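You operate a simulated robot arm through the tools that you are given. There is no shell and no other tool.

You run a simulated two-armed robot. Do the job below in one go: nothing can be reset, and whatever is moved stays where it is left.

JOB
Pick up the blue can from the right bottom shelf of the long grey rack with one hand, pass it to the other hand and put it on the right third shelf from the top of the long grey rack. Set down upright: blue can.

It is judged by the outcome, as a careful person would: the job done as asked, and still so three seconds after it is handed in. It fails if anything else is knocked over, pushed out of place, dropped, spilled or broken.

ROBOT AND FRAMES
Two 7-joint arms with three-finger grippers on one trunk, on a base that moves. Base frame: it is fixed to the floor where the robot stands at the start and does not move with it; the origin is under the middle of the robot, x ahead of it, y to its left, z up. Lengths are in mm, angles in degrees, forces in N, time in s.
The left shoulder is at the start at [34, 154, 1028], the right one opposite. Each reaches about 781 mm from its shoulder. Places, roughly: right third shelf of the long grey rack [600, 100, 900]. Payload 2.69 kg a hand.
The tool frame of a hand sits at the grasp point between the pads (the TCP): z along the fingers, y along the line on which they close. The tips reach 29 mm beyond it. The gripper opens to 120 mm; its body begins 78 mm behind the TCP.
Orientation is told as [roll, pitch, yaw] about the base's x, y, z axes, in that order, counted from this pose: with the fingers straight down and closing along the base's y, the tool's x points along the base's -x, its y along +y and its z along -z.

CONTROLS
- The arms move only by the tool jog_arm. It takes "left_deltas", "right_deltas" or both (then of equal length, played together; a hand with none holds still); each is a list of rows, each a list of 7 numbers: the shift along the tool's x, y, z in mm, then the turn, a rotation vector about the tool's x, y, z in rad, then the opening, from 0 (shut) to 1 (fully open). In form: [[x, y, z, ax, ay, az, fingers], ...]. A call has 1 to 20 rows; each row shifts and turns the commanded pose from where the row before left it, along the tool's axes as they then stand. A row lasts 0.2 s, in which the tool goes at most 50 mm and 8.6 degrees; a call with a longer step from one row to the next is refused whole, and so is a gripper value outside its range. A pose out of reach is approached as far as the arm can. The call stops where the force on the tool passes 40 N (or 10 N more than at its start, if that is more) or the arm is blocked; 0.2 s more then pass. The fingers move at their own pace (about 136.2 mm/s each) and stop on an object; they squeeze with about 42 N. The grip force told is the motor's: it shows also when the fingers shut on nothing. Time passes only in rows, and 0.2 s behind the last, so rows that do not move let the fingers close. It gives the time, the measured TCP pose, the force on the tool (base axes), the opening and the grip force at its end, in the units of the frame above (readings bear some noise), with the torque about the TCP (base axes, N m) and any sound that the robot's microphone picked up.
- Cameras (640 x 400 px; columns grow to the right, rows downward): "scene" is now at [140.2, -5.5, 1190.2]; the picture's right is [-0.07, -1.00, 0.00], its down [-0.47, 0.03, -0.88] and it looks along [0.88, -0.06, -0.47] (base axes); focal length 214 px, centre (320, 200). "left" rides on the left gripper at [63, 0, -104] in its tool frame; the picture's right is [-0.01, 1.00, 0.00], its down [-0.83, 0.00, -0.56] and it looks along [-0.56, 0.00, 0.83] (tool axes); focal length 275 px, centre (320, 200). "right" rides on the right gripper at [63, 0, -104] in its tool frame; the picture's right is [0.00, 1.00, 0.00], its down [-0.83, 0.00, -0.56] and it looks along [-0.56, 0.00, 0.83] (tool axes); focal length 275 px, centre (320, 200). There is no depth. A picture from a camera that has moved, and an enlarged one, comes with that camera's place and axes in the base frame and with its lens.
- capture(camera): a new picture of that camera. No time passes.
- lift_body(by): moves the trunk up (or, below 0, down) by that many mm; the arms and the scene camera ride with it, the base frame stays. It gives what a move gives, with no picture.
- base_move(legs): drives the robot by 1 to 6 legs, each [ahead, left, turn to the left] in mm, mm and degrees, along the robot's own axes; the way and the turn of a leg run together, so that a leg with both is an arc; at most 1500 mm and 180 degrees a leg. The arms and the cameras ride along, it lands a little off, and it stops where it bumps. It gives what a move gives.
- pan_tilt(pan, tilt): turns the head with the scene camera to pan (to the left, within 80 degrees either way) and tilt (down, from -29 to 69), counted from straight ahead of the robot (the tilt from the chest, where the trunk bows). It gives what a move gives.
- zoom(camera, box): a new picture of the part [left, top, right, bottom] of that camera's present view, enlarged. No time passes.
- sign_off(): hands the job in; it is judged then, once.

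Places have to be worked out from the pictures, the camera data and where the tool is seen. Open the grippers and draw the arms clear of the work before you hand the job in, unless the task says otherwise.

The tools are called after "Call:" as name(argument=value, ...) on one line, values as JSON. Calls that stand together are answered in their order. jog_arm: Moves the arms, as the interface text tells. Its arguments: {"type":"object","properties":{"left_deltas":{"type":"array","items":{"type":"array","items":{"type":"number"}}},"right_deltas":{"type":"array","items":{"type":"array","items":{"type":"number"}}}},"required":[]} The other tools are called the same way: lift_body (by) moves the trunk up or down; base_move (legs) drives the base; pan_tilt (pan, tilt) turns the head that bears the scene camera; capture (camera) takes a picture; zoom (camera, box) takes an enlarged picture of a part of a camera's view; sign_off () hands the job in.

At the start:

```text
time_s: 0.0
left_tool_pos: [329.9, 95.7, 1139.8]
left_orientation: [0.0, -0.1, 0.1]
left_ft_force: [0.1, -0.1, -0.1]
left_torque: [0.0, -0.03, 0.01]
left_grip_width: 120.2
left_grip_force: 0.0
right_tool_pos: [296.4, -171.5, 1140.5]
right_orientation: [-0.1, 0.0, 0.0]
right_ft_force: [0.5, -0.3, 0.7]
right_torque: [-0.02, -0.03, 0.0]
right_grip_width: 120.0
right_grip_force: 0.1
trunk travel left (down, up): [-393.0, 45.0]
robot x, y, heading: [1.0, 2.0, 0.2]
head pan, tilt (commanded): [-3.9, 27.9]
```

scene: 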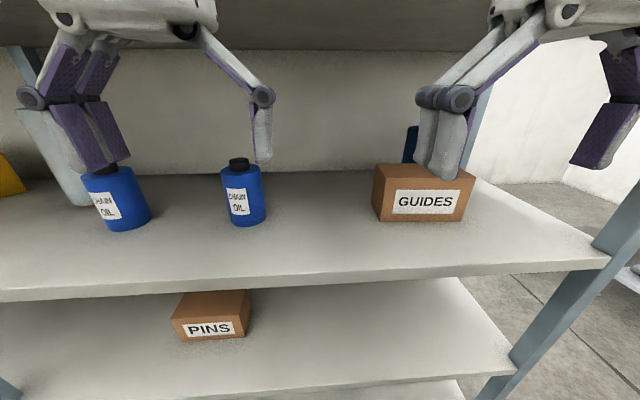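
right: 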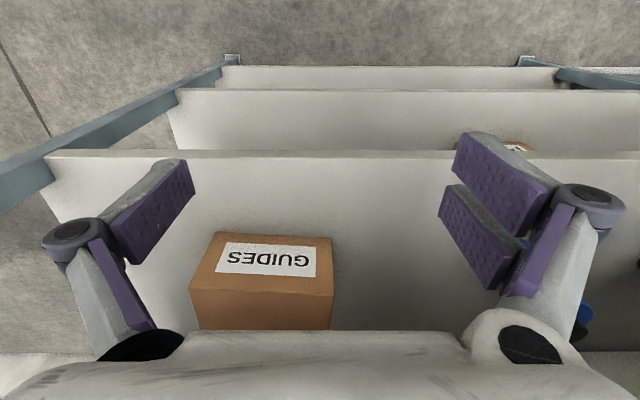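
left: 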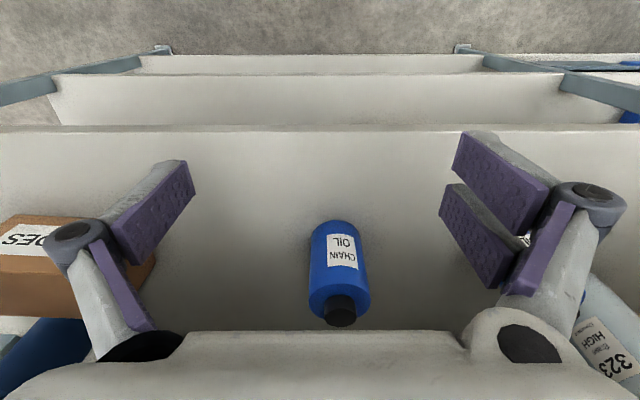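

I see the third shelf at about chest height with chain oil bottles and a GUIDES box; the bottom shelf is out of view. I'll look around by tilting the head down and panning.

Call:
pan_tilt(pan=0, tilt=60)

Call:
capture(camera="scene")

Call:
pan_tilt(pan=40, tilt=35)

Call:
capture(camera="scene")

Call:
pan_tilt(pan=-40, tilt=35)

Call:
capture(camera="scene")

```text
time_s: 1.0
left_tool_pos: [330.1, 97.7, 1140.4]
left_orientation: [0.1, -0.1, 0.0]
left_ft_force: [0.2, -0.4, -0.7]
left_torque: [0.04, 0.01, 0.01]
left_grip_width: 120.6
left_grip_force: 0.1
right_tool_pos: [296.8, -173.3, 1139.6]
right_orientation: [0.1, 0.0, 0.1]
right_ft_force: [-0.3, 0.3, 0.2]
right_torque: [0.0, 0.0, 0.01]
right_grip_width: 119.9
right_grip_force: 0.1
trunk travel left (down, up): [-393.0, 45.0]
robot x, y, heading: [2.1, 1.3, -0.3]
head pan, tilt (commanded): [0.0, 60.0]
```

```text
taken
camera scene: at [115.8, 0.7, 1144.8], right [0.0, -1.0, 0.0], down [-0.87, 0.0, -0.5], along [0.5, 0.0, -0.87], focal length 214 px, centre (320, 200)
```

scene: 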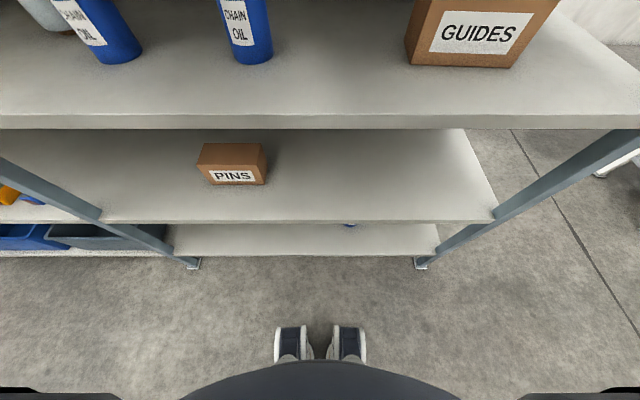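

```text
time_s: 2.0
left_tool_pos: [329.8, 96.1, 1139.7]
left_orientation: [0.0, -0.2, 0.1]
left_ft_force: [0.9, -0.2, -0.3]
left_torque: [-0.02, -0.02, 0.0]
left_grip_width: 120.0
left_grip_force: 0.0
right_tool_pos: [297.2, -171.9, 1139.9]
right_orientation: [0.0, 0.0, -0.1]
right_ft_force: [0.1, 0.2, 0.7]
right_torque: [0.03, -0.01, 0.01]
right_grip_width: 120.2
right_grip_force: 0.1
trunk travel left (down, up): [-393.0, 45.0]
robot x, y, heading: [-0.9, -0.2, -0.1]
head pan, tilt (commanded): [40.0, 35.0]
```

```text
taken
camera scene: at [116.8, 57.1, 1179.0], right [0.64, -0.77, 0.0], down [-0.44, -0.37, -0.82], along [0.63, 0.53, -0.57], focal length 214 px, centre (320, 200)
```

scene: 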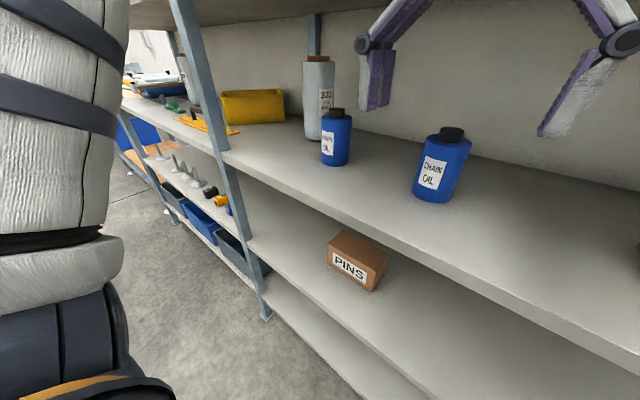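

```text
time_s: 3.6
left_tool_pos: [329.6, 96.3, 1140.0]
left_orientation: [0.0, -0.1, 0.1]
left_ft_force: [1.0, 0.5, -0.5]
left_torque: [0.0, -0.01, -0.01]
left_grip_width: 119.8
left_grip_force: 0.1
right_tool_pos: [297.6, -172.3, 1139.4]
right_orientation: [0.0, 0.0, 0.0]
right_ft_force: [-0.1, 0.0, 0.4]
right_torque: [-0.01, -0.01, 0.0]
right_grip_width: 120.1
right_grip_force: 0.1
trunk travel left (down, up): [-393.0, 45.0]
robot x, y, heading: [-1.4, 0.2, 0.0]
head pan, tilt (commanded): [-40.0, 35.0]
```

```text
taken
camera scene: at [116.7, -55.8, 1179.0], right [-0.64, -0.77, 0.0], down [-0.44, 0.37, -0.82], along [0.63, -0.53, -0.57], focal length 214 px, centre (320, 200)
```

scene: 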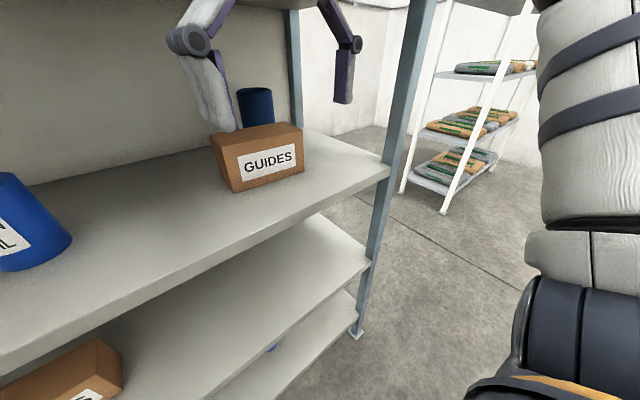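

The right bay spans roughly y −520…+660, with the front edge near x≈385 and shelves near z≈195, 565 and 935. I'll check the surroundings at the sides before I drive back for a view of the bottom shelf.

Call:
pan_tilt(pan=80, tilt=30)

Call:
capture(camera="scene")

Call:
pan_tilt(pan=-80, tilt=30)

Call:
capture(camera="scene")

Call:
pan_tilt(pan=0, tilt=0)

Call:
capture(camera="scene")

```text
time_s: 5.6
left_tool_pos: [329.8, 96.8, 1141.4]
left_orientation: [0.0, -0.1, 0.1]
left_ft_force: [0.5, -0.4, -0.1]
left_torque: [0.0, 0.0, -0.01]
left_grip_width: 120.3
left_grip_force: 0.0
right_tool_pos: [297.8, -171.8, 1140.0]
right_orientation: [0.0, 0.0, 0.0]
right_ft_force: [0.6, 1.2, -0.2]
right_torque: [0.02, 0.03, 0.02]
right_grip_width: 119.9
right_grip_force: 0.1
trunk travel left (down, up): [-393.0, 45.0]
robot x, y, heading: [0.3, 1.7, -0.1]
head pan, tilt (commanded): [80.0, 30.0]
```

```text
taken
camera scene: at [64.9, 89.8, 1186.8], right [0.98, -0.17, 0.0], down [-0.09, -0.49, -0.87], along [0.15, 0.85, -0.5], focal length 214 px, centre (320, 200)
```

scene: 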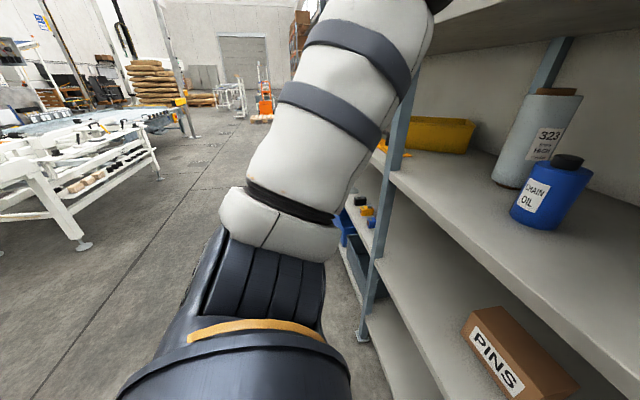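

```text
time_s: 8.0
left_tool_pos: [329.1, 97.3, 1139.6]
left_orientation: [-0.1, -0.1, 0.2]
left_ft_force: [-0.4, -0.1, 0.5]
left_torque: [-0.02, 0.03, -0.01]
left_grip_width: 119.6
left_grip_force: 0.1
right_tool_pos: [297.9, -172.7, 1139.8]
right_orientation: [0.0, 0.0, 0.1]
right_ft_force: [0.0, 0.1, -0.1]
right_torque: [-0.01, -0.01, -0.01]
right_grip_width: 120.1
right_grip_force: 0.0
trunk travel left (down, up): [-393.0, 45.0]
robot x, y, heading: [0.0, -0.9, 0.2]
head pan, tilt (commanded): [-80.0, 30.0]
```

```text
taken
camera scene: at [64.9, -88.4, 1186.8], right [-0.98, -0.17, 0.0], down [-0.09, 0.49, -0.87], along [0.15, -0.85, -0.5], focal length 214 px, centre (320, 200)
```

scene: 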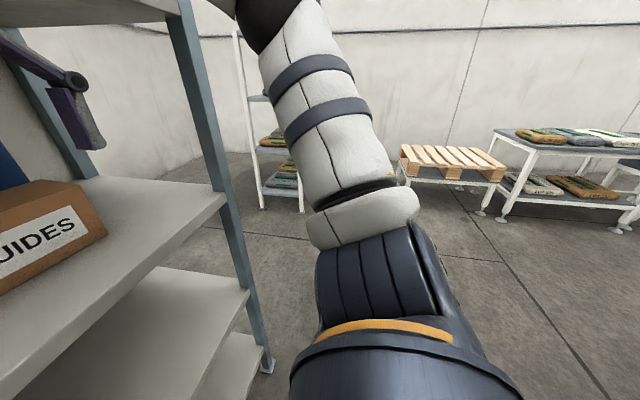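

```text
time_s: 9.6
left_tool_pos: [329.9, 97.3, 1139.6]
left_orientation: [0.0, -0.1, 0.0]
left_ft_force: [0.5, 0.8, -0.2]
left_torque: [0.01, -0.03, -0.01]
left_grip_width: 119.9
left_grip_force: 0.0
right_tool_pos: [297.3, -171.8, 1140.3]
right_orientation: [0.0, 0.0, 0.1]
right_ft_force: [-0.2, -0.1, 0.0]
right_torque: [0.0, -0.01, 0.0]
right_grip_width: 120.0
right_grip_force: 0.0
trunk travel left (down, up): [-393.0, 45.0]
robot x, y, heading: [1.3, -0.6, 0.1]
head pan, tilt (commanded): [0.0, 0.0]
```

```text
taken
camera scene: at [139.2, 0.6, 1235.2], right [0.0, -1.0, 0.0], down [0.0, 0.0, -1.0], along [1.0, 0.0, 0.0], focal length 214 px, centre (320, 200)
```

scene: 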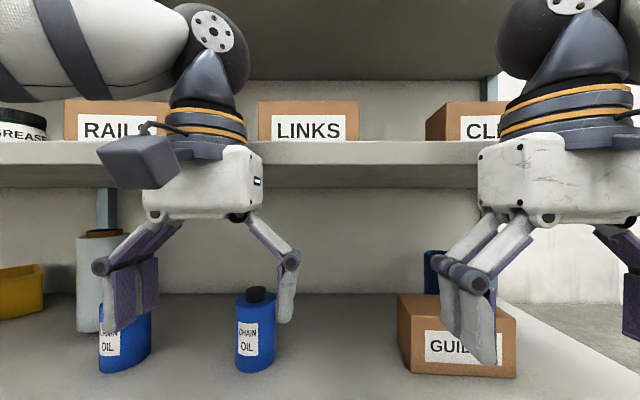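

The shelf pitch is confirmed at about 370 mm (1305/935/565/195), and the aisle behind appears open. I'll back off about 350 mm, lower the trunk and look at the bottom shelf.

Call:
base_move(legs=[[-350, 0, 0]])

Call:
lift_body(by=-390)

Call:
pan_tilt(pan=0, tilt=35)

Call:
capture(camera="scene")

Call:
capture(camera="left")

Call:
capture(camera="right")

```text
time_s: 11.8
left_tool_pos: [-18.1, 96.5, 1140.0]
left_orientation: [0.0, -0.1, 0.0]
left_ft_force: [-0.3, 0.5, 0.3]
left_torque: [-0.04, -0.03, -0.02]
left_grip_width: 120.0
left_grip_force: 0.0
right_tool_pos: [-50.5, -172.3, 1140.6]
right_orientation: [0.0, 0.0, -0.1]
right_ft_force: [0.3, 1.4, -0.5]
right_torque: [0.01, -0.01, 0.02]
right_grip_width: 120.1
right_grip_force: 0.0
trunk travel left (down, up): [-393.0, 45.0]
robot x, y, heading: [-347.9, -1.0, -0.1]
head pan, tilt (commanded): [0.0, 0.0]
```

```text
time_s: 15.6
left_tool_pos: [71.8, 95.7, 674.7]
left_orientation: [0.0, 16.0, 0.0]
left_ft_force: [-0.6, 0.6, 0.1]
left_torque: [-0.03, -0.03, -0.02]
left_grip_width: 120.0
left_grip_force: 0.1
right_tool_pos: [59.5, -173.4, 630.8]
right_orientation: [0.0, 25.0, -0.1]
right_ft_force: [1.1, 0.2, 0.5]
right_torque: [0.0, 0.0, 0.0]
right_grip_width: 120.0
right_grip_force: 0.1
trunk travel left (down, up): [-3.0, 435.0]
robot x, y, heading: [-345.5, 1.0, -0.2]
head pan, tilt (commanded): [0.0, 0.0]
```

```text
time_s: 16.6
left_tool_pos: [72.6, 98.1, 674.3]
left_orientation: [0.1, 16.0, 0.0]
left_ft_force: [-1.2, 0.2, 0.1]
left_torque: [-0.03, -0.02, -0.01]
left_grip_width: 120.1
left_grip_force: 0.0
right_tool_pos: [60.8, -171.8, 630.7]
right_orientation: [0.0, 25.1, -0.1]
right_ft_force: [-0.4, -0.9, 0.1]
right_torque: [0.01, 0.03, 0.01]
right_grip_width: 120.0
right_grip_force: 0.0
trunk travel left (down, up): [-3.0, 435.0]
robot x, y, heading: [-348.9, -3.4, -0.3]
head pan, tilt (commanded): [0.0, 35.0]
```

```text
taken
camera scene: at [-78.0, 0.5, 766.5], right [0.0, -1.0, 0.0], down [-0.57, 0.0, -0.82], along [0.82, 0.0, -0.57], focal length 214 px, centre (320, 200)
```

scene: 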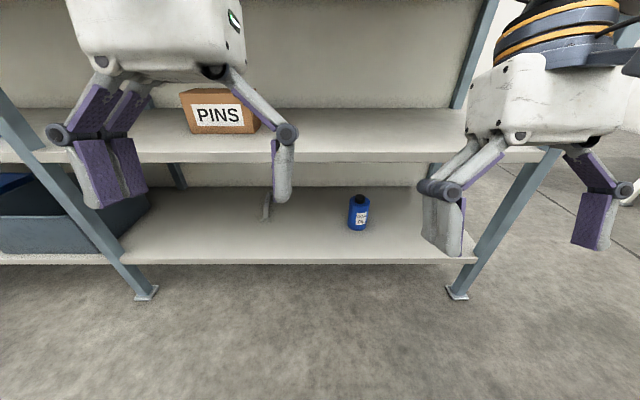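

```text
taken
camera left: at [39.2, 96.6, 793.0], right [0.0, 1.0, 0.0], down [0.95, 0.0, 0.31], along [0.31, 0.0, -0.95], focal length 275 px, centre (320, 200)
```

left: 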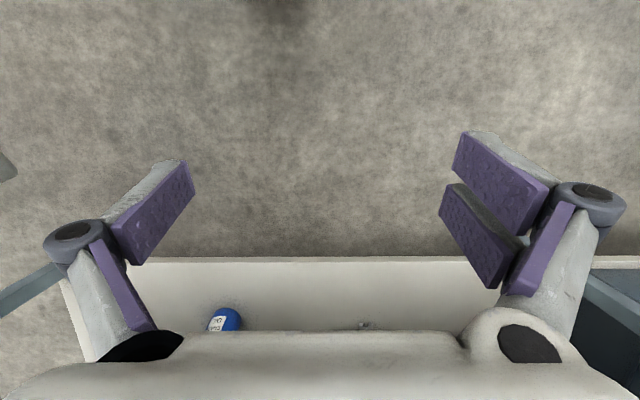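

```text
taken
camera right: at [46.6, -174.1, 752.9], right [0.0, 1.0, 0.0], down [0.99, 0.0, 0.15], along [0.15, 0.0, -0.99], focal length 275 px, centre (320, 200)
```

right: 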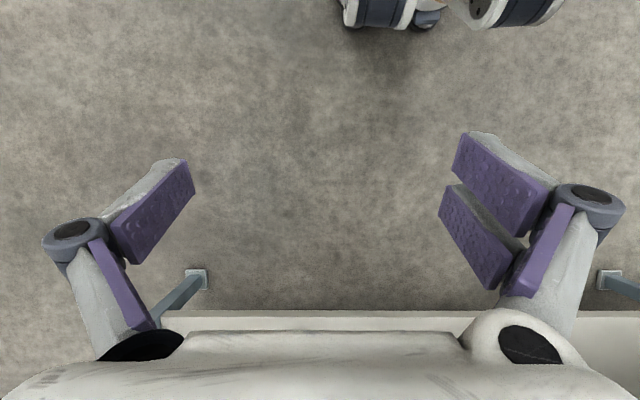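

The blue can is on the bottom shelf around column 358, with a small grey thing to its left. I'll zoom in for details.

Call:
zoom(camera="scene", box=[240, 160, 440, 285])

Call:
zoom(camera="left", box=[120, 240, 480, 340])

```text
3.20 times, centred on (340, 222) of scene
camera zoom: at [-78.0, 0.5, 766.5], right [0.0, -1.0, 0.0], down [-0.57, 0.0, -0.82], along [0.82, 0.0, -0.57], focal length 686 px, centre (256, 128)
```

zoom: 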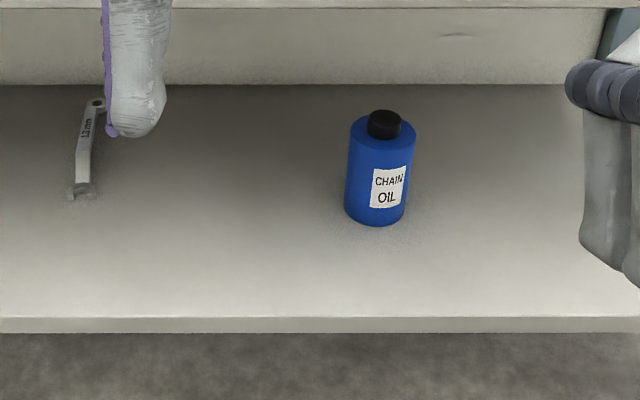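

```text
1.78 times, centred on (300, 290) of left
camera zoom: at [39.2, 96.6, 793.0], right [0.0, 1.0, 0.0], down [0.95, 0.0, 0.31], along [0.31, 0.0, -0.95], focal length 489 px, centre (356, 40)
```

zoom: 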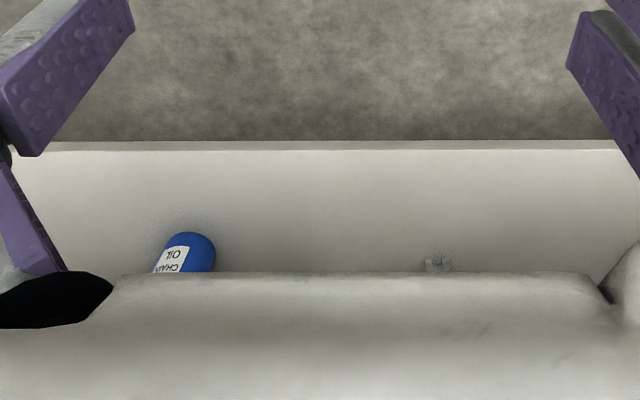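

The can (CHAIN OIL, about 73 mm across) sits at roughly [565, −144] on the bottom shelf, and a wrench lies well to its left. Before moving the arm I'll look down to see where my own legs are in this crouch.

Call:
pan_tilt(pan=0, tilt=69)

Call:
capture(camera="scene")

```text
time_s: 17.6
left_tool_pos: [73.4, 97.4, 674.4]
left_orientation: [0.0, 16.1, 0.0]
left_ft_force: [-0.6, -0.5, 0.7]
left_torque: [0.01, -0.02, 0.02]
left_grip_width: 120.0
left_grip_force: 0.1
right_tool_pos: [60.1, -171.9, 632.3]
right_orientation: [0.0, 25.0, -0.2]
right_ft_force: [-0.6, 0.5, 0.9]
right_torque: [-0.01, 0.02, 0.01]
right_grip_width: 119.9
right_grip_force: 0.0
trunk travel left (down, up): [-3.0, 435.0]
robot x, y, heading: [-347.6, 1.8, -0.1]
head pan, tilt (commanded): [0.0, 68.8]
```

```text
taken
camera scene: at [-110.2, 0.6, 722.8], right [0.0, -1.0, 0.0], down [-0.93, 0.0, -0.36], along [0.36, 0.0, -0.93], focal length 214 px, centre (320, 200)
```

scene: 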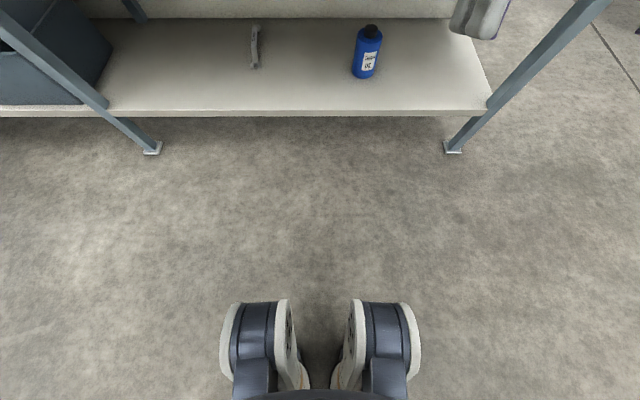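

My knees reach about 213 mm ahead of the base centre and the space in front is free. I'll swing the right hand to point forward (pitch about −90) while moving it a little forward and down, still well short of the rack.

Call:
jog_arm(right_deltas=[[-12.7, 0, 8.4, 0, -0.1434, 0, 1], [-11.4, 0, 10.1, 0, -0.1434, 0, 1], [-9.9, 0, 11.7, 0, -0.1434, 0, 1], [-8.1, 0, 12.9, 0, -0.1434, 0, 1], [-6.2, 0, 14.0, 0, -0.1434, 0, 1], [-4.1, 0, 14.7, 0, -0.1434, 0, 1], [-1.9, 0, 15.1, 0, -0.1434, 0, 1], [0.2, 0, 15.3, 0, -0.1434, 0, 1], [2.4, 0, 15.1, 0, -0.1434, 0, 1], [4.5, 0, 14.6, 0, -0.1434, 0, 1], [6.6, 0, 13.8, 0, -0.1434, 0, 1], [8.5, 0, 12.7, 0, -0.1434, 0, 1], [10.2, 0, 11.4, 0, -0.1434, 0, 1], [11.7, 0, 9.8, 0, -0.1434, 0, 1]])

Call:
capture(camera="scene")

```text
time_s: 20.6
left_tool_pos: [72.8, 97.3, 674.5]
left_orientation: [0.0, 16.0, 0.0]
left_ft_force: [-0.6, 1.0, 0.2]
left_torque: [0.01, 0.01, 0.0]
left_grip_width: 120.0
left_grip_force: 0.1
right_tool_pos: [197.7, -159.3, 494.6]
right_orientation: [0.1, -65.4, -0.2]
right_ft_force: [-0.4, 0.1, -0.6]
right_torque: [0.0, -0.03, 0.0]
right_grip_width: 120.2
right_grip_force: 0.0
right hand out of reach, approached as far as the arm can: row 8, 9, 10, 12, 13, 14
trunk travel left (down, up): [-3.0, 435.0]
robot x, y, heading: [-351.5, -0.9, 0.1]
head pan, tilt (commanded): [0.0, 68.8]
```

```text
taken
camera scene: at [-110.2, 0.6, 722.8], right [0.0, -1.0, 0.0], down [-0.93, 0.0, -0.36], along [0.36, 0.0, -0.93], focal length 214 px, centre (320, 200)
```

scene: 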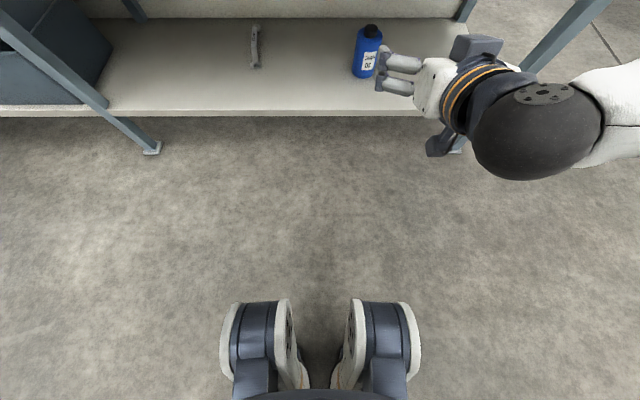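

The wrist ran into its limit near −65° pitch because the hand is too close to the shoulder. I'll move the hand further forward and down, where a level pointing pose should be reachable.

Call:
jog_arm(right_deltas=[[20, 0, 30, 0, 0, 0, 1], [20, 0, 30, 0, 0, 0, 1], [20, 0, 30, 0, 0, 0, 1], [20, 0, 30, 0, 0, 0, 1], [0, 0, 0, 0, 0, 0, 1]])

```text
time_s: 21.8
left_tool_pos: [71.9, 97.6, 674.3]
left_orientation: [0.0, 16.0, 0.0]
left_ft_force: [-1.2, 0.3, -0.7]
left_torque: [-0.01, 0.03, 0.02]
left_grip_width: 120.0
left_grip_force: 0.1
right_tool_pos: [209.7, -159.6, 474.8]
right_orientation: [-0.1, -65.3, -0.1]
right_ft_force: [0.2, 1.1, 0.1]
right_torque: [0.02, 0.03, -0.01]
right_grip_width: 119.8
right_grip_force: 0.0
right hand out of reach, approached as far as the arm can: row 1, 2, 3, 4
trunk travel left (down, up): [-3.0, 435.0]
robot x, y, heading: [-350.0, 1.0, -0.2]
head pan, tilt (commanded): [0.0, 68.8]
```

The move was clipped again. I'll look at the arm's configuration.

Call:
pan_tilt(pan=-35, tilt=45)

Call:
capture(camera="scene")

Call:
capture(camera="left")

Call:
capture(camera="right")

```text
time_s: 22.8
left_tool_pos: [72.1, 96.0, 674.8]
left_orientation: [0.0, 16.0, 0.1]
left_ft_force: [0.2, 0.4, 0.7]
left_torque: [0.03, 0.03, 0.02]
left_grip_width: 119.9
left_grip_force: 0.1
right_tool_pos: [209.8, -159.6, 475.0]
right_orientation: [0.0, -65.3, -0.1]
right_ft_force: [0.8, 0.2, 1.0]
right_torque: [0.03, 0.01, -0.02]
right_grip_width: 120.2
right_grip_force: 0.0
trunk travel left (down, up): [-3.0, 435.0]
robot x, y, heading: [-345.0, 2.3, -0.2]
head pan, tilt (commanded): [-35.0, 45.0]
```

```text
taken
camera scene: at [-99.6, -46.0, 751.6], right [-0.57, -0.82, 0.0], down [-0.58, 0.41, -0.71], along [0.58, -0.41, -0.71], focal length 214 px, centre (320, 200)
```

scene: 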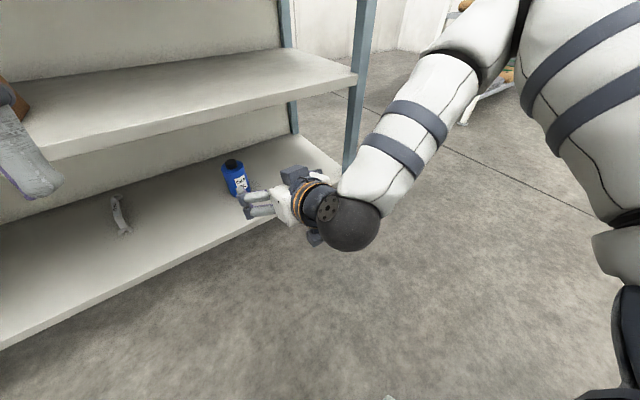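

```text
taken
camera left: at [39.2, 96.6, 793.0], right [0.0, 1.0, 0.0], down [0.95, 0.0, 0.31], along [0.31, 0.0, -0.95], focal length 275 px, centre (320, 200)
```

left: 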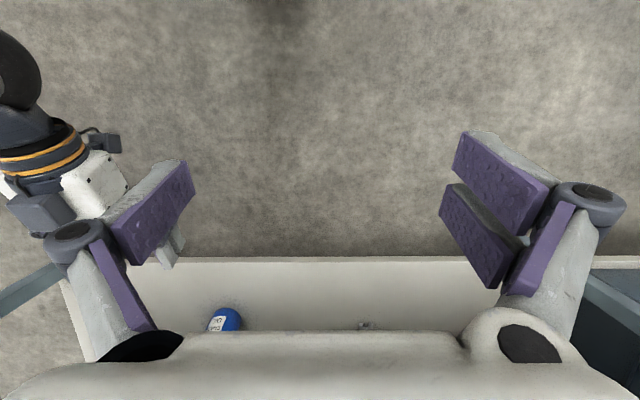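

```text
taken
camera right: at [87.4, -160.7, 462.5], right [0.0, 1.0, 0.0], down [-0.16, 0.0, 0.99], along [0.99, 0.0, 0.16], focal length 275 px, centre (320, 200)
```

right: 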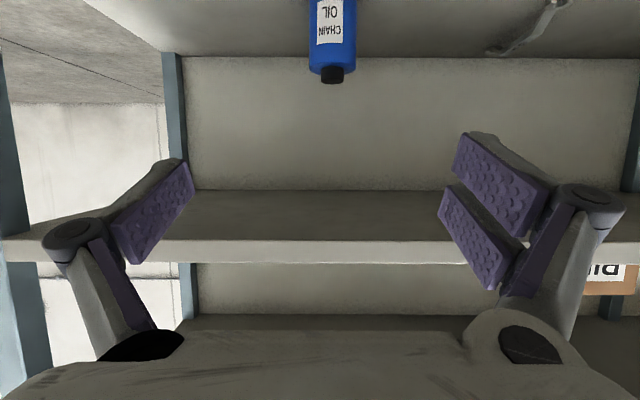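

The elbow is raised and out to the right, so the wrist is bent hard. I'll relax the pitch to about −41°, extend the arm forward and down towards [310, −160, 330], which is still in front of the rack, and then pitch up again with the arm nearly straight.

Call:
jog_arm(right_deltas=[[0, 0, 0, 0, 0.14, 0, 1], [0, 0, 0, 0, 0.14, 0, 1], [0, 0, 0, 0, 0.14, 0, 1], [3.4, 0, 29.2, 0, 0, 0, 1], [3.4, 0, 29.2, 0, 0, 0, 1], [3.4, 0, 29.2, 0, 0, 0, 1], [3.4, 0, 29.2, 0, 0, 0, 1], [3.4, 0, 29.2, 0, 0, 0, 1], [3.4, 0, 29.2, 0, 0, 0, 1], [0, 0, 0, 0, 0, 0, 1]])

Call:
capture(camera="scene")

```text
time_s: 25.0
left_tool_pos: [71.9, 96.7, 674.2]
left_orientation: [0.0, 16.0, 0.0]
left_ft_force: [0.1, -0.5, -0.5]
left_torque: [0.01, -0.03, 0.0]
left_grip_width: 120.1
left_grip_force: 0.0
right_tool_pos: [308.8, -160.0, 326.9]
right_orientation: [0.1, -41.3, -0.1]
right_ft_force: [1.0, 1.4, 0.0]
right_torque: [-0.03, 0.0, 0.0]
right_grip_width: 120.1
right_grip_force: 0.0
trunk travel left (down, up): [-3.0, 435.0]
robot x, y, heading: [-348.7, 0.7, -0.1]
head pan, tilt (commanded): [-35.0, 45.0]
```

```text
taken
camera scene: at [-99.6, -46.1, 751.6], right [-0.57, -0.82, 0.0], down [-0.58, 0.41, -0.71], along [0.58, -0.41, -0.71], focal length 214 px, centre (320, 200)
```

scene: 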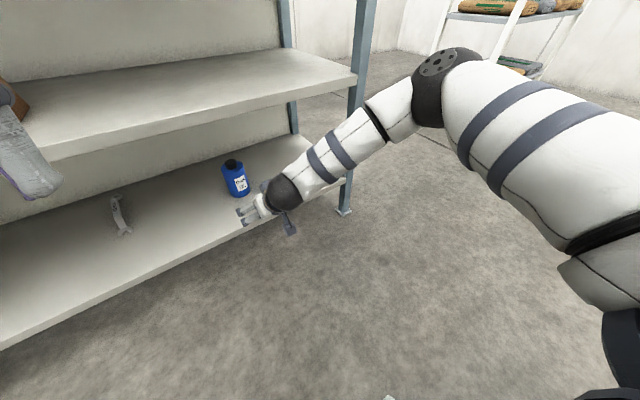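

The arm extended as wanted: TCP [309, −160, 327] at pitch −41°. Now I'll try pitching the hand up towards level here.

Call:
jog_arm(right_deltas=[[0, 0, 0, 0, -0.14, 0, 1], [0, 0, 0, 0, -0.14, 0, 1], [0, 0, 0, 0, -0.14, 0, 1], [0, 0, 0, 0, -0.14, 0, 1], [0, 0, 0, 0, -0.14, 0, 1], [0, 0, 0, 0, -0.14, 0, 1], [0, 0, 0, 0, 0, 0, 1]])

Call:
capture(camera="scene")

Call:
capture(camera="right")

```text
time_s: 26.6
left_tool_pos: [71.3, 96.5, 674.2]
left_orientation: [0.0, 15.9, 0.0]
left_ft_force: [-0.1, -0.2, 0.6]
left_torque: [0.03, -0.01, -0.05]
left_grip_width: 120.1
left_grip_force: 0.2
right_tool_pos: [314.9, -153.9, 337.1]
right_orientation: [0.2, -55.2, -0.3]
right_ft_force: [0.0, 0.2, 0.2]
right_torque: [-0.01, 0.0, 0.03]
right_grip_width: 120.2
right_grip_force: 0.0
right hand out of reach, approached as far as the arm can: row 2, 3, 4, 5, 6
trunk travel left (down, up): [-3.0, 435.0]
robot x, y, heading: [-352.1, 0.5, -0.0]
head pan, tilt (commanded): [-35.0, 45.0]
```

```text
taken
camera scene: at [-99.6, -46.1, 751.6], right [-0.57, -0.82, 0.0], down [-0.58, 0.41, -0.71], along [0.58, -0.41, -0.71], focal length 214 px, centre (320, 200)
```

scene: 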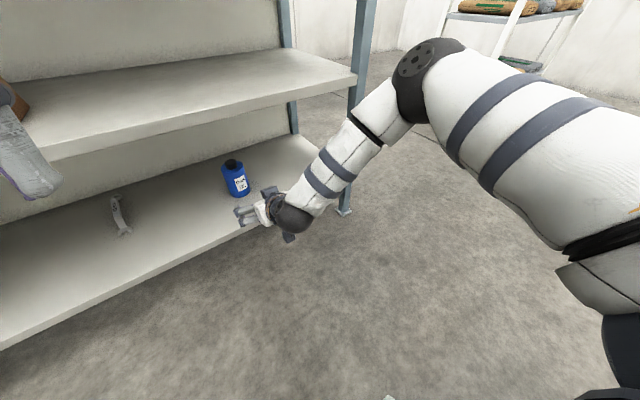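

```text
taken
camera right: at [192.3, -155.8, 346.9], right [0.0, 1.0, 0.0], down [0.02, 0.0, 1.0], along [1.0, 0.0, -0.02], focal length 275 px, centre (320, 200)
```

right: 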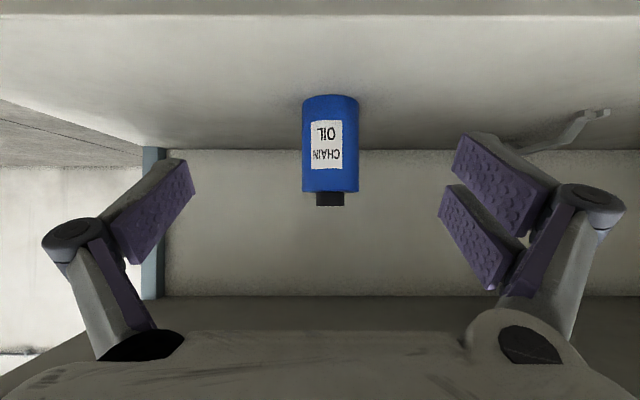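

The wrist limit loosens as the arm gets straighter, so I'll pick with the arm well extended. The right camera gives the can at y≈−143, base ≈203, body top ≈328 and total top ≈347. First I'll pull the left hand back and outward so it clears the rack when I drive in.

Call:
jog_arm(left_deltas=[[22, 12, 6, 0, -0.045, 0, 1], [22, 12, 6, 0, -0.045, 0, 1], [22, 12, 5, 0, -0.045, 0, 1], [22, 12, 4, 0, -0.045, 0, 1], [22, 12, 3, 0, -0.045, 0, 1], [22, 12, 2, 0, -0.045, 0, 1], [0, 0, 0, 0, 0, 0, 1]])

```text
time_s: 28.2
left_tool_pos: [-60.6, 170.4, 670.3]
left_orientation: [0.0, 0.5, 0.0]
left_ft_force: [-0.7, -1.0, -0.7]
left_torque: [-0.01, -0.02, -0.01]
left_grip_width: 120.1
left_grip_force: 0.0
right_tool_pos: [315.0, -153.6, 338.3]
right_orientation: [0.1, -55.2, -0.4]
right_ft_force: [-1.0, -0.6, -0.8]
right_torque: [-0.02, -0.04, -0.03]
right_grip_width: 120.0
right_grip_force: 0.0
trunk travel left (down, up): [-3.0, 435.0]
robot x, y, heading: [-350.3, 0.9, 0.0]
head pan, tilt (commanded): [-35.0, 45.0]
```

The left hand is clear. Now I'll lower and extend the right hand a bit, still in front of the shelf edge, and test how level it can go.

Call:
jog_arm(right_deltas=[[15.4, 0, 18.8, 0, 0, 0, 1], [15.4, 0, 18.8, 0, 0, 0, 1], [15.4, 0, 18.8, 0, 0, 0, 1], [0, 0, 0, 0, -0.1, 0, 1], [0, 0, 0, 0, -0.1, 0, 1], [0, 0, 0, 0, 0, 0, 1]])

Call:
capture(camera="scene")

```text
time_s: 29.6
left_tool_pos: [-61.6, 168.9, 669.8]
left_orientation: [0.0, 0.5, 0.1]
left_ft_force: [-0.3, -0.5, 0.8]
left_torque: [-0.02, 0.01, 0.01]
left_grip_width: 119.9
left_grip_force: 0.1
right_tool_pos: [312.7, -155.0, 337.7]
right_orientation: [0.2, -55.2, -0.3]
right_ft_force: [-0.3, -0.3, 0.0]
right_torque: [0.03, 0.02, 0.01]
right_grip_width: 120.0
right_grip_force: 0.2
right hand out of reach, approached as far as the arm can: row 1, 2, 3, 4, 5
trunk travel left (down, up): [-3.0, 435.0]
robot x, y, heading: [-346.5, 2.5, 0.0]
head pan, tilt (commanded): [-35.0, 45.0]
```

```text
taken
camera scene: at [-99.6, -46.1, 751.6], right [-0.57, -0.82, 0.0], down [-0.58, 0.41, -0.71], along [0.58, -0.41, -0.71], focal length 214 px, centre (320, 200)
```

scene: 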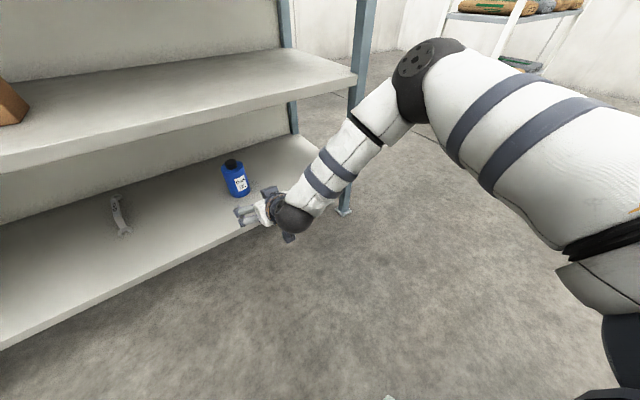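

The limit is tied to the raised elbow. Since the forearm comes in from the right, I'll try yawing the hand to the left so the wrist unbends, then see if it can go lower and more level.

Call:
jog_arm(right_deltas=[[0, 0, 0, -0.107, 0, -0.074, 1], [0, 0, 0, -0.107, 0, -0.074, 1], [0, 0, 0, -0.107, 0, -0.074, 1], [0, 0, 0, -0.107, 0, -0.074, 1], [0, 0, 0, 0, 0, 0, 1]])

Call:
jog_arm(right_deltas=[[15.4, 0, 5, 0, 0, 0, 1], [15.4, 0, 5, 0, 0, 0, 1], [15.4, 0, 5, 0, 0, 0, 1], [0, 0, 0, 0, -0.1, 0, 1], [0, 0, 0, 0, -0.1, 0, 1], [0, 0, 0, 0, 0, 0, 1]])

Call:
capture(camera="scene")

```text
time_s: 30.8
left_tool_pos: [-61.7, 168.8, 668.9]
left_orientation: [0.0, 0.5, 0.0]
left_ft_force: [0.7, 1.0, -0.1]
left_torque: [0.02, 0.01, 0.03]
left_grip_width: 119.9
left_grip_force: 0.1
right_tool_pos: [302.1, -138.6, 343.2]
right_orientation: [5.3, -53.4, 15.6]
right_ft_force: [-0.1, -0.3, -0.1]
right_torque: [-0.01, 0.0, 0.0]
right_grip_width: 120.0
right_grip_force: 0.1
right hand out of reach, approached as far as the arm can: row 1, 2
trunk travel left (down, up): [-3.0, 435.0]
robot x, y, heading: [-348.5, 1.0, -0.2]
head pan, tilt (commanded): [-35.0, 45.0]
```

```text
time_s: 32.2
left_tool_pos: [-61.9, 168.7, 669.7]
left_orientation: [0.0, 0.5, -0.1]
left_ft_force: [-0.3, -0.1, 0.9]
left_torque: [-0.02, 0.0, 0.02]
left_grip_width: 119.8
left_grip_force: 0.1
right_tool_pos: [297.3, -150.5, 299.2]
right_orientation: [8.0, -64.5, 13.1]
right_ft_force: [-0.4, -0.5, 0.6]
right_torque: [-0.02, 0.0, 0.01]
right_grip_width: 120.1
right_grip_force: 0.1
right hand out of reach, approached as far as the arm can: row 5
trunk travel left (down, up): [-3.0, 435.0]
robot x, y, heading: [-353.0, -1.3, -0.3]
head pan, tilt (commanded): [-35.0, 45.0]
```

```text
taken
camera scene: at [-99.6, -46.1, 751.6], right [-0.58, -0.82, 0.0], down [-0.58, 0.41, -0.71], along [0.58, -0.41, -0.71], focal length 214 px, centre (320, 200)
```

scene: 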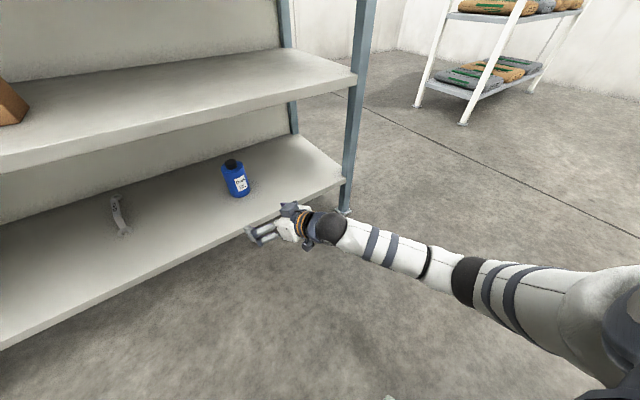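

The elbow has now dropped to a low, natural position. I'll level the closing axis (it is tilted by about 3.5°) and try to pitch the hand a little closer to horizontal.

Call:
jog_arm(right_deltas=[[0, 0, 0, 0, 0, -0.066, 1], [0, 0, 0, 0, -0.1, 0, 1], [0, 0, 0, 0, -0.1, 0, 1], [0, 0, 0, 0, -0.1, 0, 1], [0, 0, 0, 0, 0, 0, 1]])

Call:
capture(camera="right")

```text
time_s: 33.4
left_tool_pos: [-61.4, 168.8, 669.1]
left_orientation: [0.0, 0.5, 0.1]
left_ft_force: [0.1, -0.6, -0.2]
left_torque: [-0.02, 0.0, 0.02]
left_grip_width: 120.0
left_grip_force: 0.0
right_tool_pos: [340.0, -176.1, 290.4]
right_orientation: [-1.3, -82.1, 23.2]
right_ft_force: [0.4, 0.2, -0.1]
right_torque: [0.02, 0.02, 0.02]
right_grip_width: 120.1
right_grip_force: 0.1
right hand out of reach, approached as far as the arm can: row 2, 3, 4
trunk travel left (down, up): [-3.0, 435.0]
robot x, y, heading: [-347.3, -2.0, -0.1]
head pan, tilt (commanded): [-35.0, 45.0]
```

```text
taken
camera right: at [236.6, -220.4, 242.9], right [-0.38, 0.93, -0.01], down [-0.41, -0.16, 0.9], along [0.83, 0.34, 0.44], focal length 275 px, centre (320, 200)
```

right: 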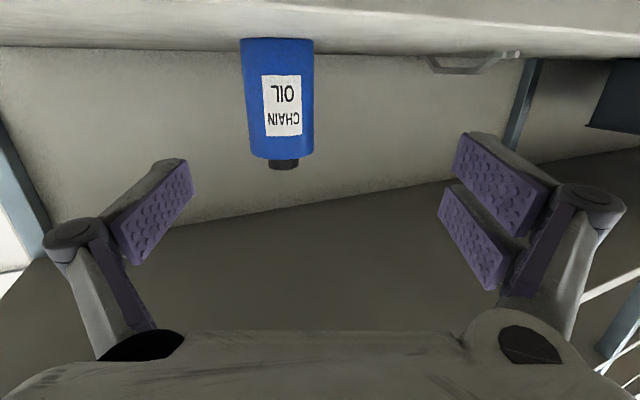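

The hand can now point nearly level at heading ≈22°, so the low-elbow posture works. For the pick I want about 25° downslope, which clears both camera and fingertips above the shelf, so I'll set that here and check it's within reach.

Call:
jog_arm(right_deltas=[[8.8, 9.9, -5.7, 0, 0.075, 0, 1], [8.8, 9.9, -5.7, 0, 0.075, 0, 1], [8.8, 9.9, -5.7, 0, 0.075, 0, 1], [8.8, 9.9, -5.7, 0, 0.075, 0, 1], [0, 0, 0, 0, 0, 0, 1]])

Call:
capture(camera="scene")

```text
time_s: 34.6
left_tool_pos: [-61.0, 169.7, 668.9]
left_orientation: [0.0, 0.5, 0.0]
left_ft_force: [-0.8, 0.2, 0.1]
left_torque: [-0.01, 0.02, 0.0]
left_grip_width: 120.1
left_grip_force: 0.1
right_tool_pos: [301.7, -153.4, 259.6]
right_orientation: [-0.1, -64.8, 21.9]
right_ft_force: [0.3, 0.9, 0.0]
right_torque: [0.03, 0.01, 0.0]
right_grip_width: 119.8
right_grip_force: 0.0
right hand out of reach, approached as far as the arm can: row 1
trunk travel left (down, up): [-3.0, 435.0]
robot x, y, heading: [-349.6, -0.0, -0.0]
head pan, tilt (commanded): [-35.0, 45.0]
```

```text
taken
camera scene: at [-99.6, -46.1, 751.6], right [-0.57, -0.82, 0.0], down [-0.58, 0.41, -0.71], along [0.58, -0.41, -0.71], focal length 214 px, centre (320, 200)
```

scene: 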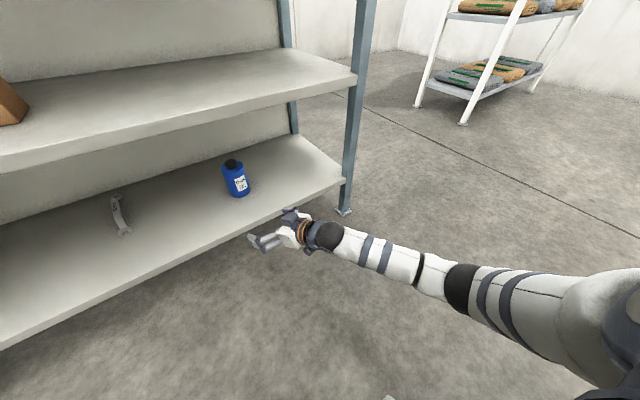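

Within reach: TCP [302, −153, 260], heading 22°, 25° downslope. Let me take a right-hand picture to refine the can position before driving in.

Call:
capture(camera="right")

Call:
zoom(camera="right", box=[200, 60, 360, 160])

Call:
zoom(camera="scene", box=[180, 140, 340, 240])

```text
taken
camera right: at [188.4, -199.8, 249.2], right [-0.37, 0.93, -0.01], down [-0.14, -0.05, 0.99], along [0.92, 0.37, 0.15], focal length 275 px, centre (320, 200)
```

right: 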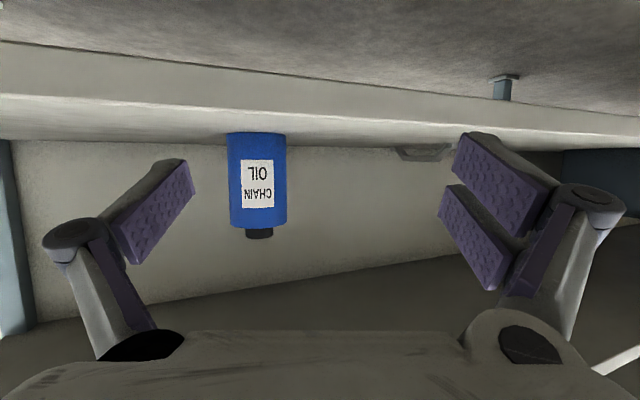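

```text
4.00 times, centred on (280, 110) of right
camera zoom: at [188.4, -199.8, 249.2], right [-0.37, 0.93, -0.01], down [-0.14, -0.05, 0.99], along [0.92, 0.37, 0.15], focal length 1101 px, centre (480, 560)
```

zoom: 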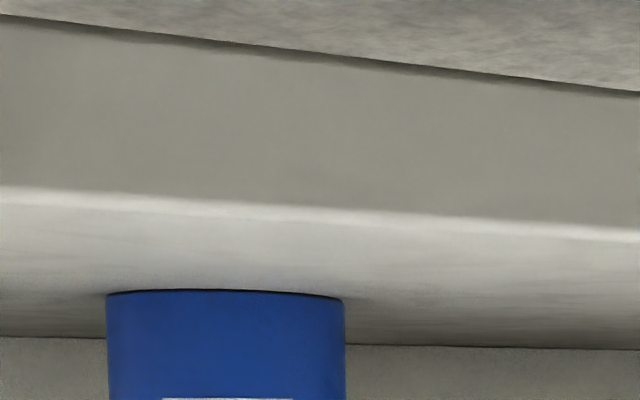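

```text
4.00 times, centred on (260, 190) of scene
camera zoom: at [-99.6, -46.1, 751.6], right [-0.57, -0.82, 0.0], down [-0.58, 0.41, -0.71], along [0.58, -0.41, -0.71], focal length 858 px, centre (560, 240)
```

zoom: 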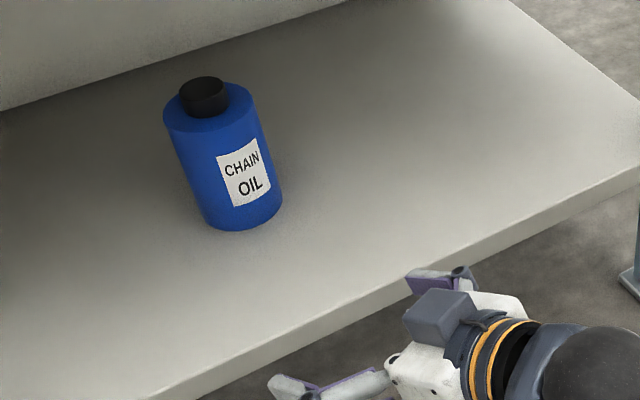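

Combining the views gives the can centre ≈[544, −142], R≈36.5, base on the shelf at z≈219 (front edge x≈377), body top ≈330 and cap top ≈348. I'll retract the hand about 95 mm along its heading and set the TCP at z≈267, so that driving in puts it at a safe pre-grasp.

Call:
jog_arm(right_deltas=[[8.25, 0.3, -22.2, 0, 0, 0, 1], [8.25, 0.3, -22.2, 0, 0, 0, 1], [8.25, 0.3, -22.2, 0, 0, 0, 1], [8.25, 0.3, -22.2, 0, 0, 0, 1], [0, 0, 0, 0, 0, 0, 1]])

```text
time_s: 35.8
left_tool_pos: [-62.2, 169.8, 670.0]
left_orientation: [0.1, 0.4, 0.1]
left_ft_force: [0.3, -0.3, 0.1]
left_torque: [0.02, -0.05, 0.04]
left_grip_width: 120.2
left_grip_force: 0.0
right_tool_pos: [256.6, -213.2, 268.6]
right_orientation: [0.1, -64.7, 21.9]
right_ft_force: [-1.5, -0.8, 0.3]
right_torque: [-0.01, -0.03, -0.02]
right_grip_width: 120.3
right_grip_force: 0.1
right hand out of reach, approached as far as the arm can: row 1, 2, 3, 4
trunk travel left (down, up): [-3.0, 435.0]
robot x, y, heading: [-348.3, 0.1, -0.1]
head pan, tilt (commanded): [-35.0, 45.0]
```

The hand went further right than asked: it is at [257, −213, 269], orientation unchanged. I'll compensate with the base by driving forward and slightly left to about 150 mm short of the can along the hand's heading, then check with the cameras.

Call:
base_move(legs=[[148, 15, 0]])

Call:
capture(camera="scene")

Call:
capture(camera="right")

```text
time_s: 37.1
left_tool_pos: [87.3, 183.9, 667.9]
left_orientation: [0.0, 0.5, 0.2]
left_ft_force: [0.4, -0.4, 0.2]
left_torque: [0.0, -0.03, 0.0]
left_grip_width: 120.0
left_grip_force: 0.1
right_tool_pos: [406.4, -196.1, 269.4]
right_orientation: [0.0, -64.7, 22.0]
right_ft_force: [0.0, 0.2, -0.2]
right_torque: [-0.03, -0.02, 0.0]
right_grip_width: 119.8
right_grip_force: 0.2
trunk travel left (down, up): [-3.0, 435.0]
robot x, y, heading: [-199.0, 13.8, 0.1]
head pan, tilt (commanded): [-35.0, 45.0]
```

```text
taken
camera scene: at [49.1, -31.0, 751.7], right [-0.57, -0.82, 0.0], down [-0.58, 0.41, -0.71], along [0.58, -0.41, -0.71], focal length 214 px, centre (320, 200)
```

scene: 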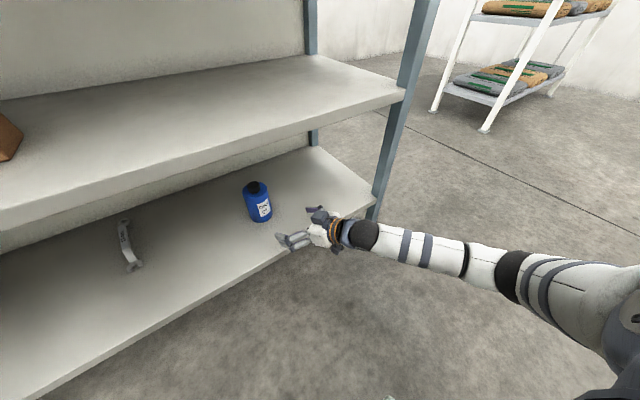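

```text
taken
camera right: at [292.9, -244.3, 257.9], right [-0.38, 0.93, 0.0], down [-0.14, -0.05, 0.99], along [0.92, 0.37, 0.15], focal length 275 px, centre (320, 200)
```

right: 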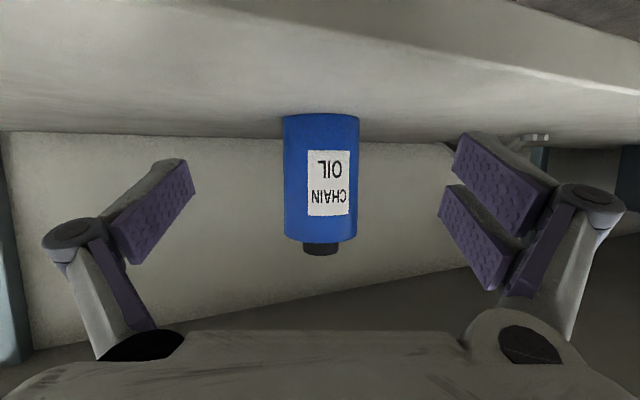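

The can is centred in the hand view, about 149 mm ahead of the TCP along the heading, and the tips clear the shelf by about 11 mm. I'll drive 90 mm along the hand's heading.

Call:
base_move(legs=[[83.4, 33.7, 0]])

Call:
capture(camera="right")

```text
time_s: 38.3
left_tool_pos: [171.3, 217.5, 669.3]
left_orientation: [-0.1, 0.4, -0.1]
left_ft_force: [0.3, 0.2, 0.4]
left_torque: [0.02, -0.02, -0.01]
left_grip_width: 120.1
left_grip_force: 0.2
right_tool_pos: [489.5, -164.2, 269.2]
right_orientation: [0.1, -64.7, 22.0]
right_ft_force: [0.8, -0.1, 0.4]
right_torque: [-0.04, 0.02, 0.0]
right_grip_width: 119.8
right_grip_force: 0.1
trunk travel left (down, up): [-3.0, 435.0]
robot x, y, heading: [-116.0, 48.5, -0.0]
head pan, tilt (commanded): [-35.0, 45.0]
```

```text
taken
camera right: at [376.5, -211.0, 257.9], right [-0.38, 0.93, 0.0], down [-0.14, -0.05, 0.99], along [0.92, 0.37, 0.15], focal length 275 px, centre (320, 200)
```

right: 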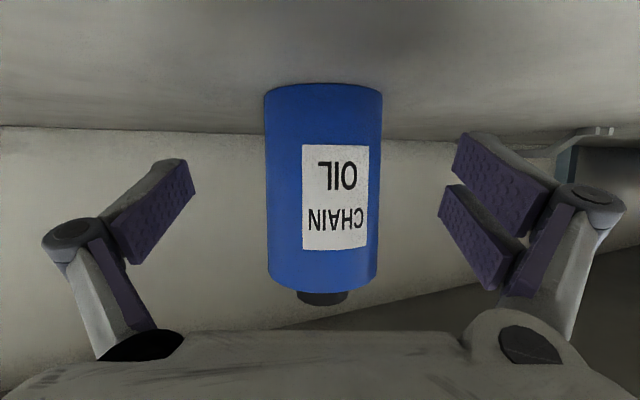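

About 52 mm remain to the can centre, with a lateral error of roughly 2 mm. I'll advance the hand horizontally by 52 mm in small steps.

Call:
jog_arm(right_deltas=[[-5.5, 0.5, 11.8, 0, 0, 0, 1], [-5.5, 0.5, 11.8, 0, 0, 0, 1], [-5.5, 0.5, 11.8, 0, 0, 0, 1], [-5.5, 0.5, 11.8, 0, 0, 0, 1], [0, 0, 0, 0, 0, 0, 1]])

Call:
capture(camera="right")

Call:
zoom(camera="scene", box=[200, 120, 440, 270])

```text
time_s: 39.5
left_tool_pos: [171.9, 217.7, 669.0]
left_orientation: [0.0, 0.5, 0.0]
left_ft_force: [0.2, -0.6, 0.5]
left_torque: [-0.01, 0.02, -0.02]
left_grip_width: 120.0
left_grip_force: 0.1
right_tool_pos: [536.8, -142.5, 269.7]
right_orientation: [0.1, -64.5, 22.0]
right_ft_force: [-0.6, 0.3, 0.6]
right_torque: [-0.03, 0.05, 0.0]
right_grip_width: 120.0
right_grip_force: 0.0
trunk travel left (down, up): [-3.0, 435.0]
robot x, y, heading: [-117.9, 47.6, -0.1]
head pan, tilt (commanded): [-35.0, 45.0]
```

```text
taken
camera right: at [423.5, -189.4, 257.5], right [-0.38, 0.93, 0.0], down [-0.14, -0.05, 0.99], along [0.92, 0.37, 0.15], focal length 275 px, centre (320, 200)
```

right: 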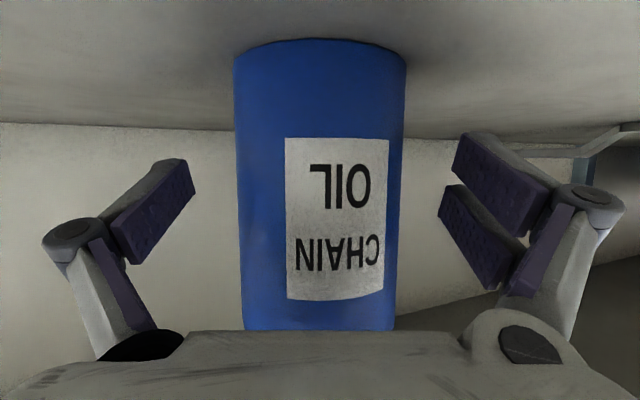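

```text
2.67 times, centred on (320, 195) of scene
camera zoom: at [133.0, 2.4, 751.6], right [-0.57, -0.82, 0.0], down [-0.58, 0.41, -0.71], along [0.58, -0.41, -0.71], focal length 572 px, centre (320, 213)
```

zoom: 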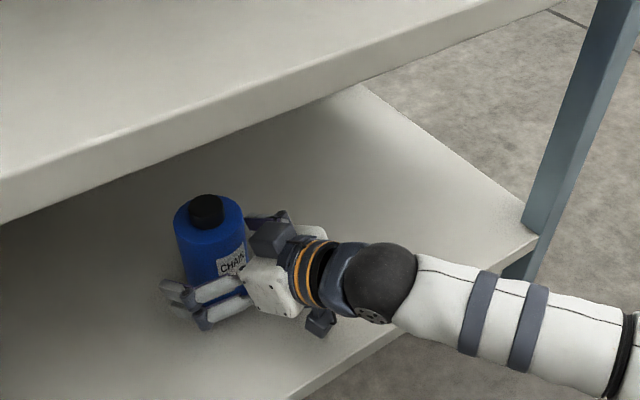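

The can is centred between the fingers at the TCP. I'll close the right gripper.

Call:
jog_arm(right_deltas=[[0, 0, 0, 0, 0, 0, 0.6], [0, 0, 0, 0, 0, 0, 0.3], [0, 0, 0, 0, 0, 0, 0], [0, 0, 0, 0, 0, 0, 0], [0, 0, 0, 0, 0, 0, 0]])

Call:
capture(camera="right")

```text
time_s: 40.7
left_tool_pos: [170.9, 217.2, 669.5]
left_orientation: [-0.1, 0.5, 0.1]
left_ft_force: [0.1, -0.2, 0.2]
left_torque: [0.0, 0.01, 0.01]
left_grip_width: 120.2
left_grip_force: 0.0
right_tool_pos: [535.6, -141.8, 269.0]
right_orientation: [0.1, -64.7, 22.1]
right_ft_force: [0.0, -1.1, 1.9]
right_torque: [0.18, 0.07, 0.02]
right_grip_width: 69.2
right_grip_force: 42.0
trunk travel left (down, up): [-3.0, 435.0]
robot x, y, heading: [-115.4, 47.0, 0.0]
head pan, tilt (commanded): [-35.0, 45.0]
```

```text
taken
camera right: at [423.4, -189.4, 257.7], right [-0.38, 0.93, 0.0], down [-0.14, -0.05, 0.99], along [0.92, 0.37, 0.15], focal length 275 px, centre (320, 200)
```

right: 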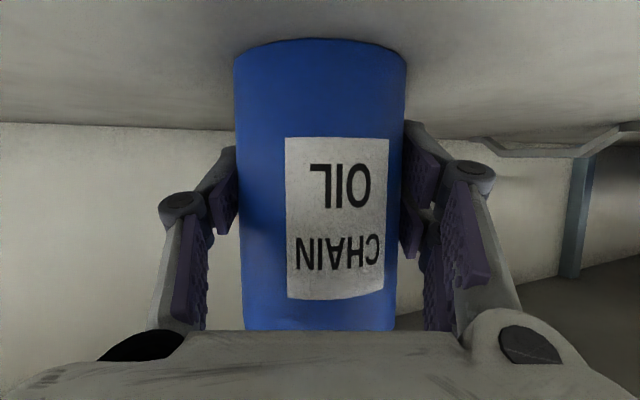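

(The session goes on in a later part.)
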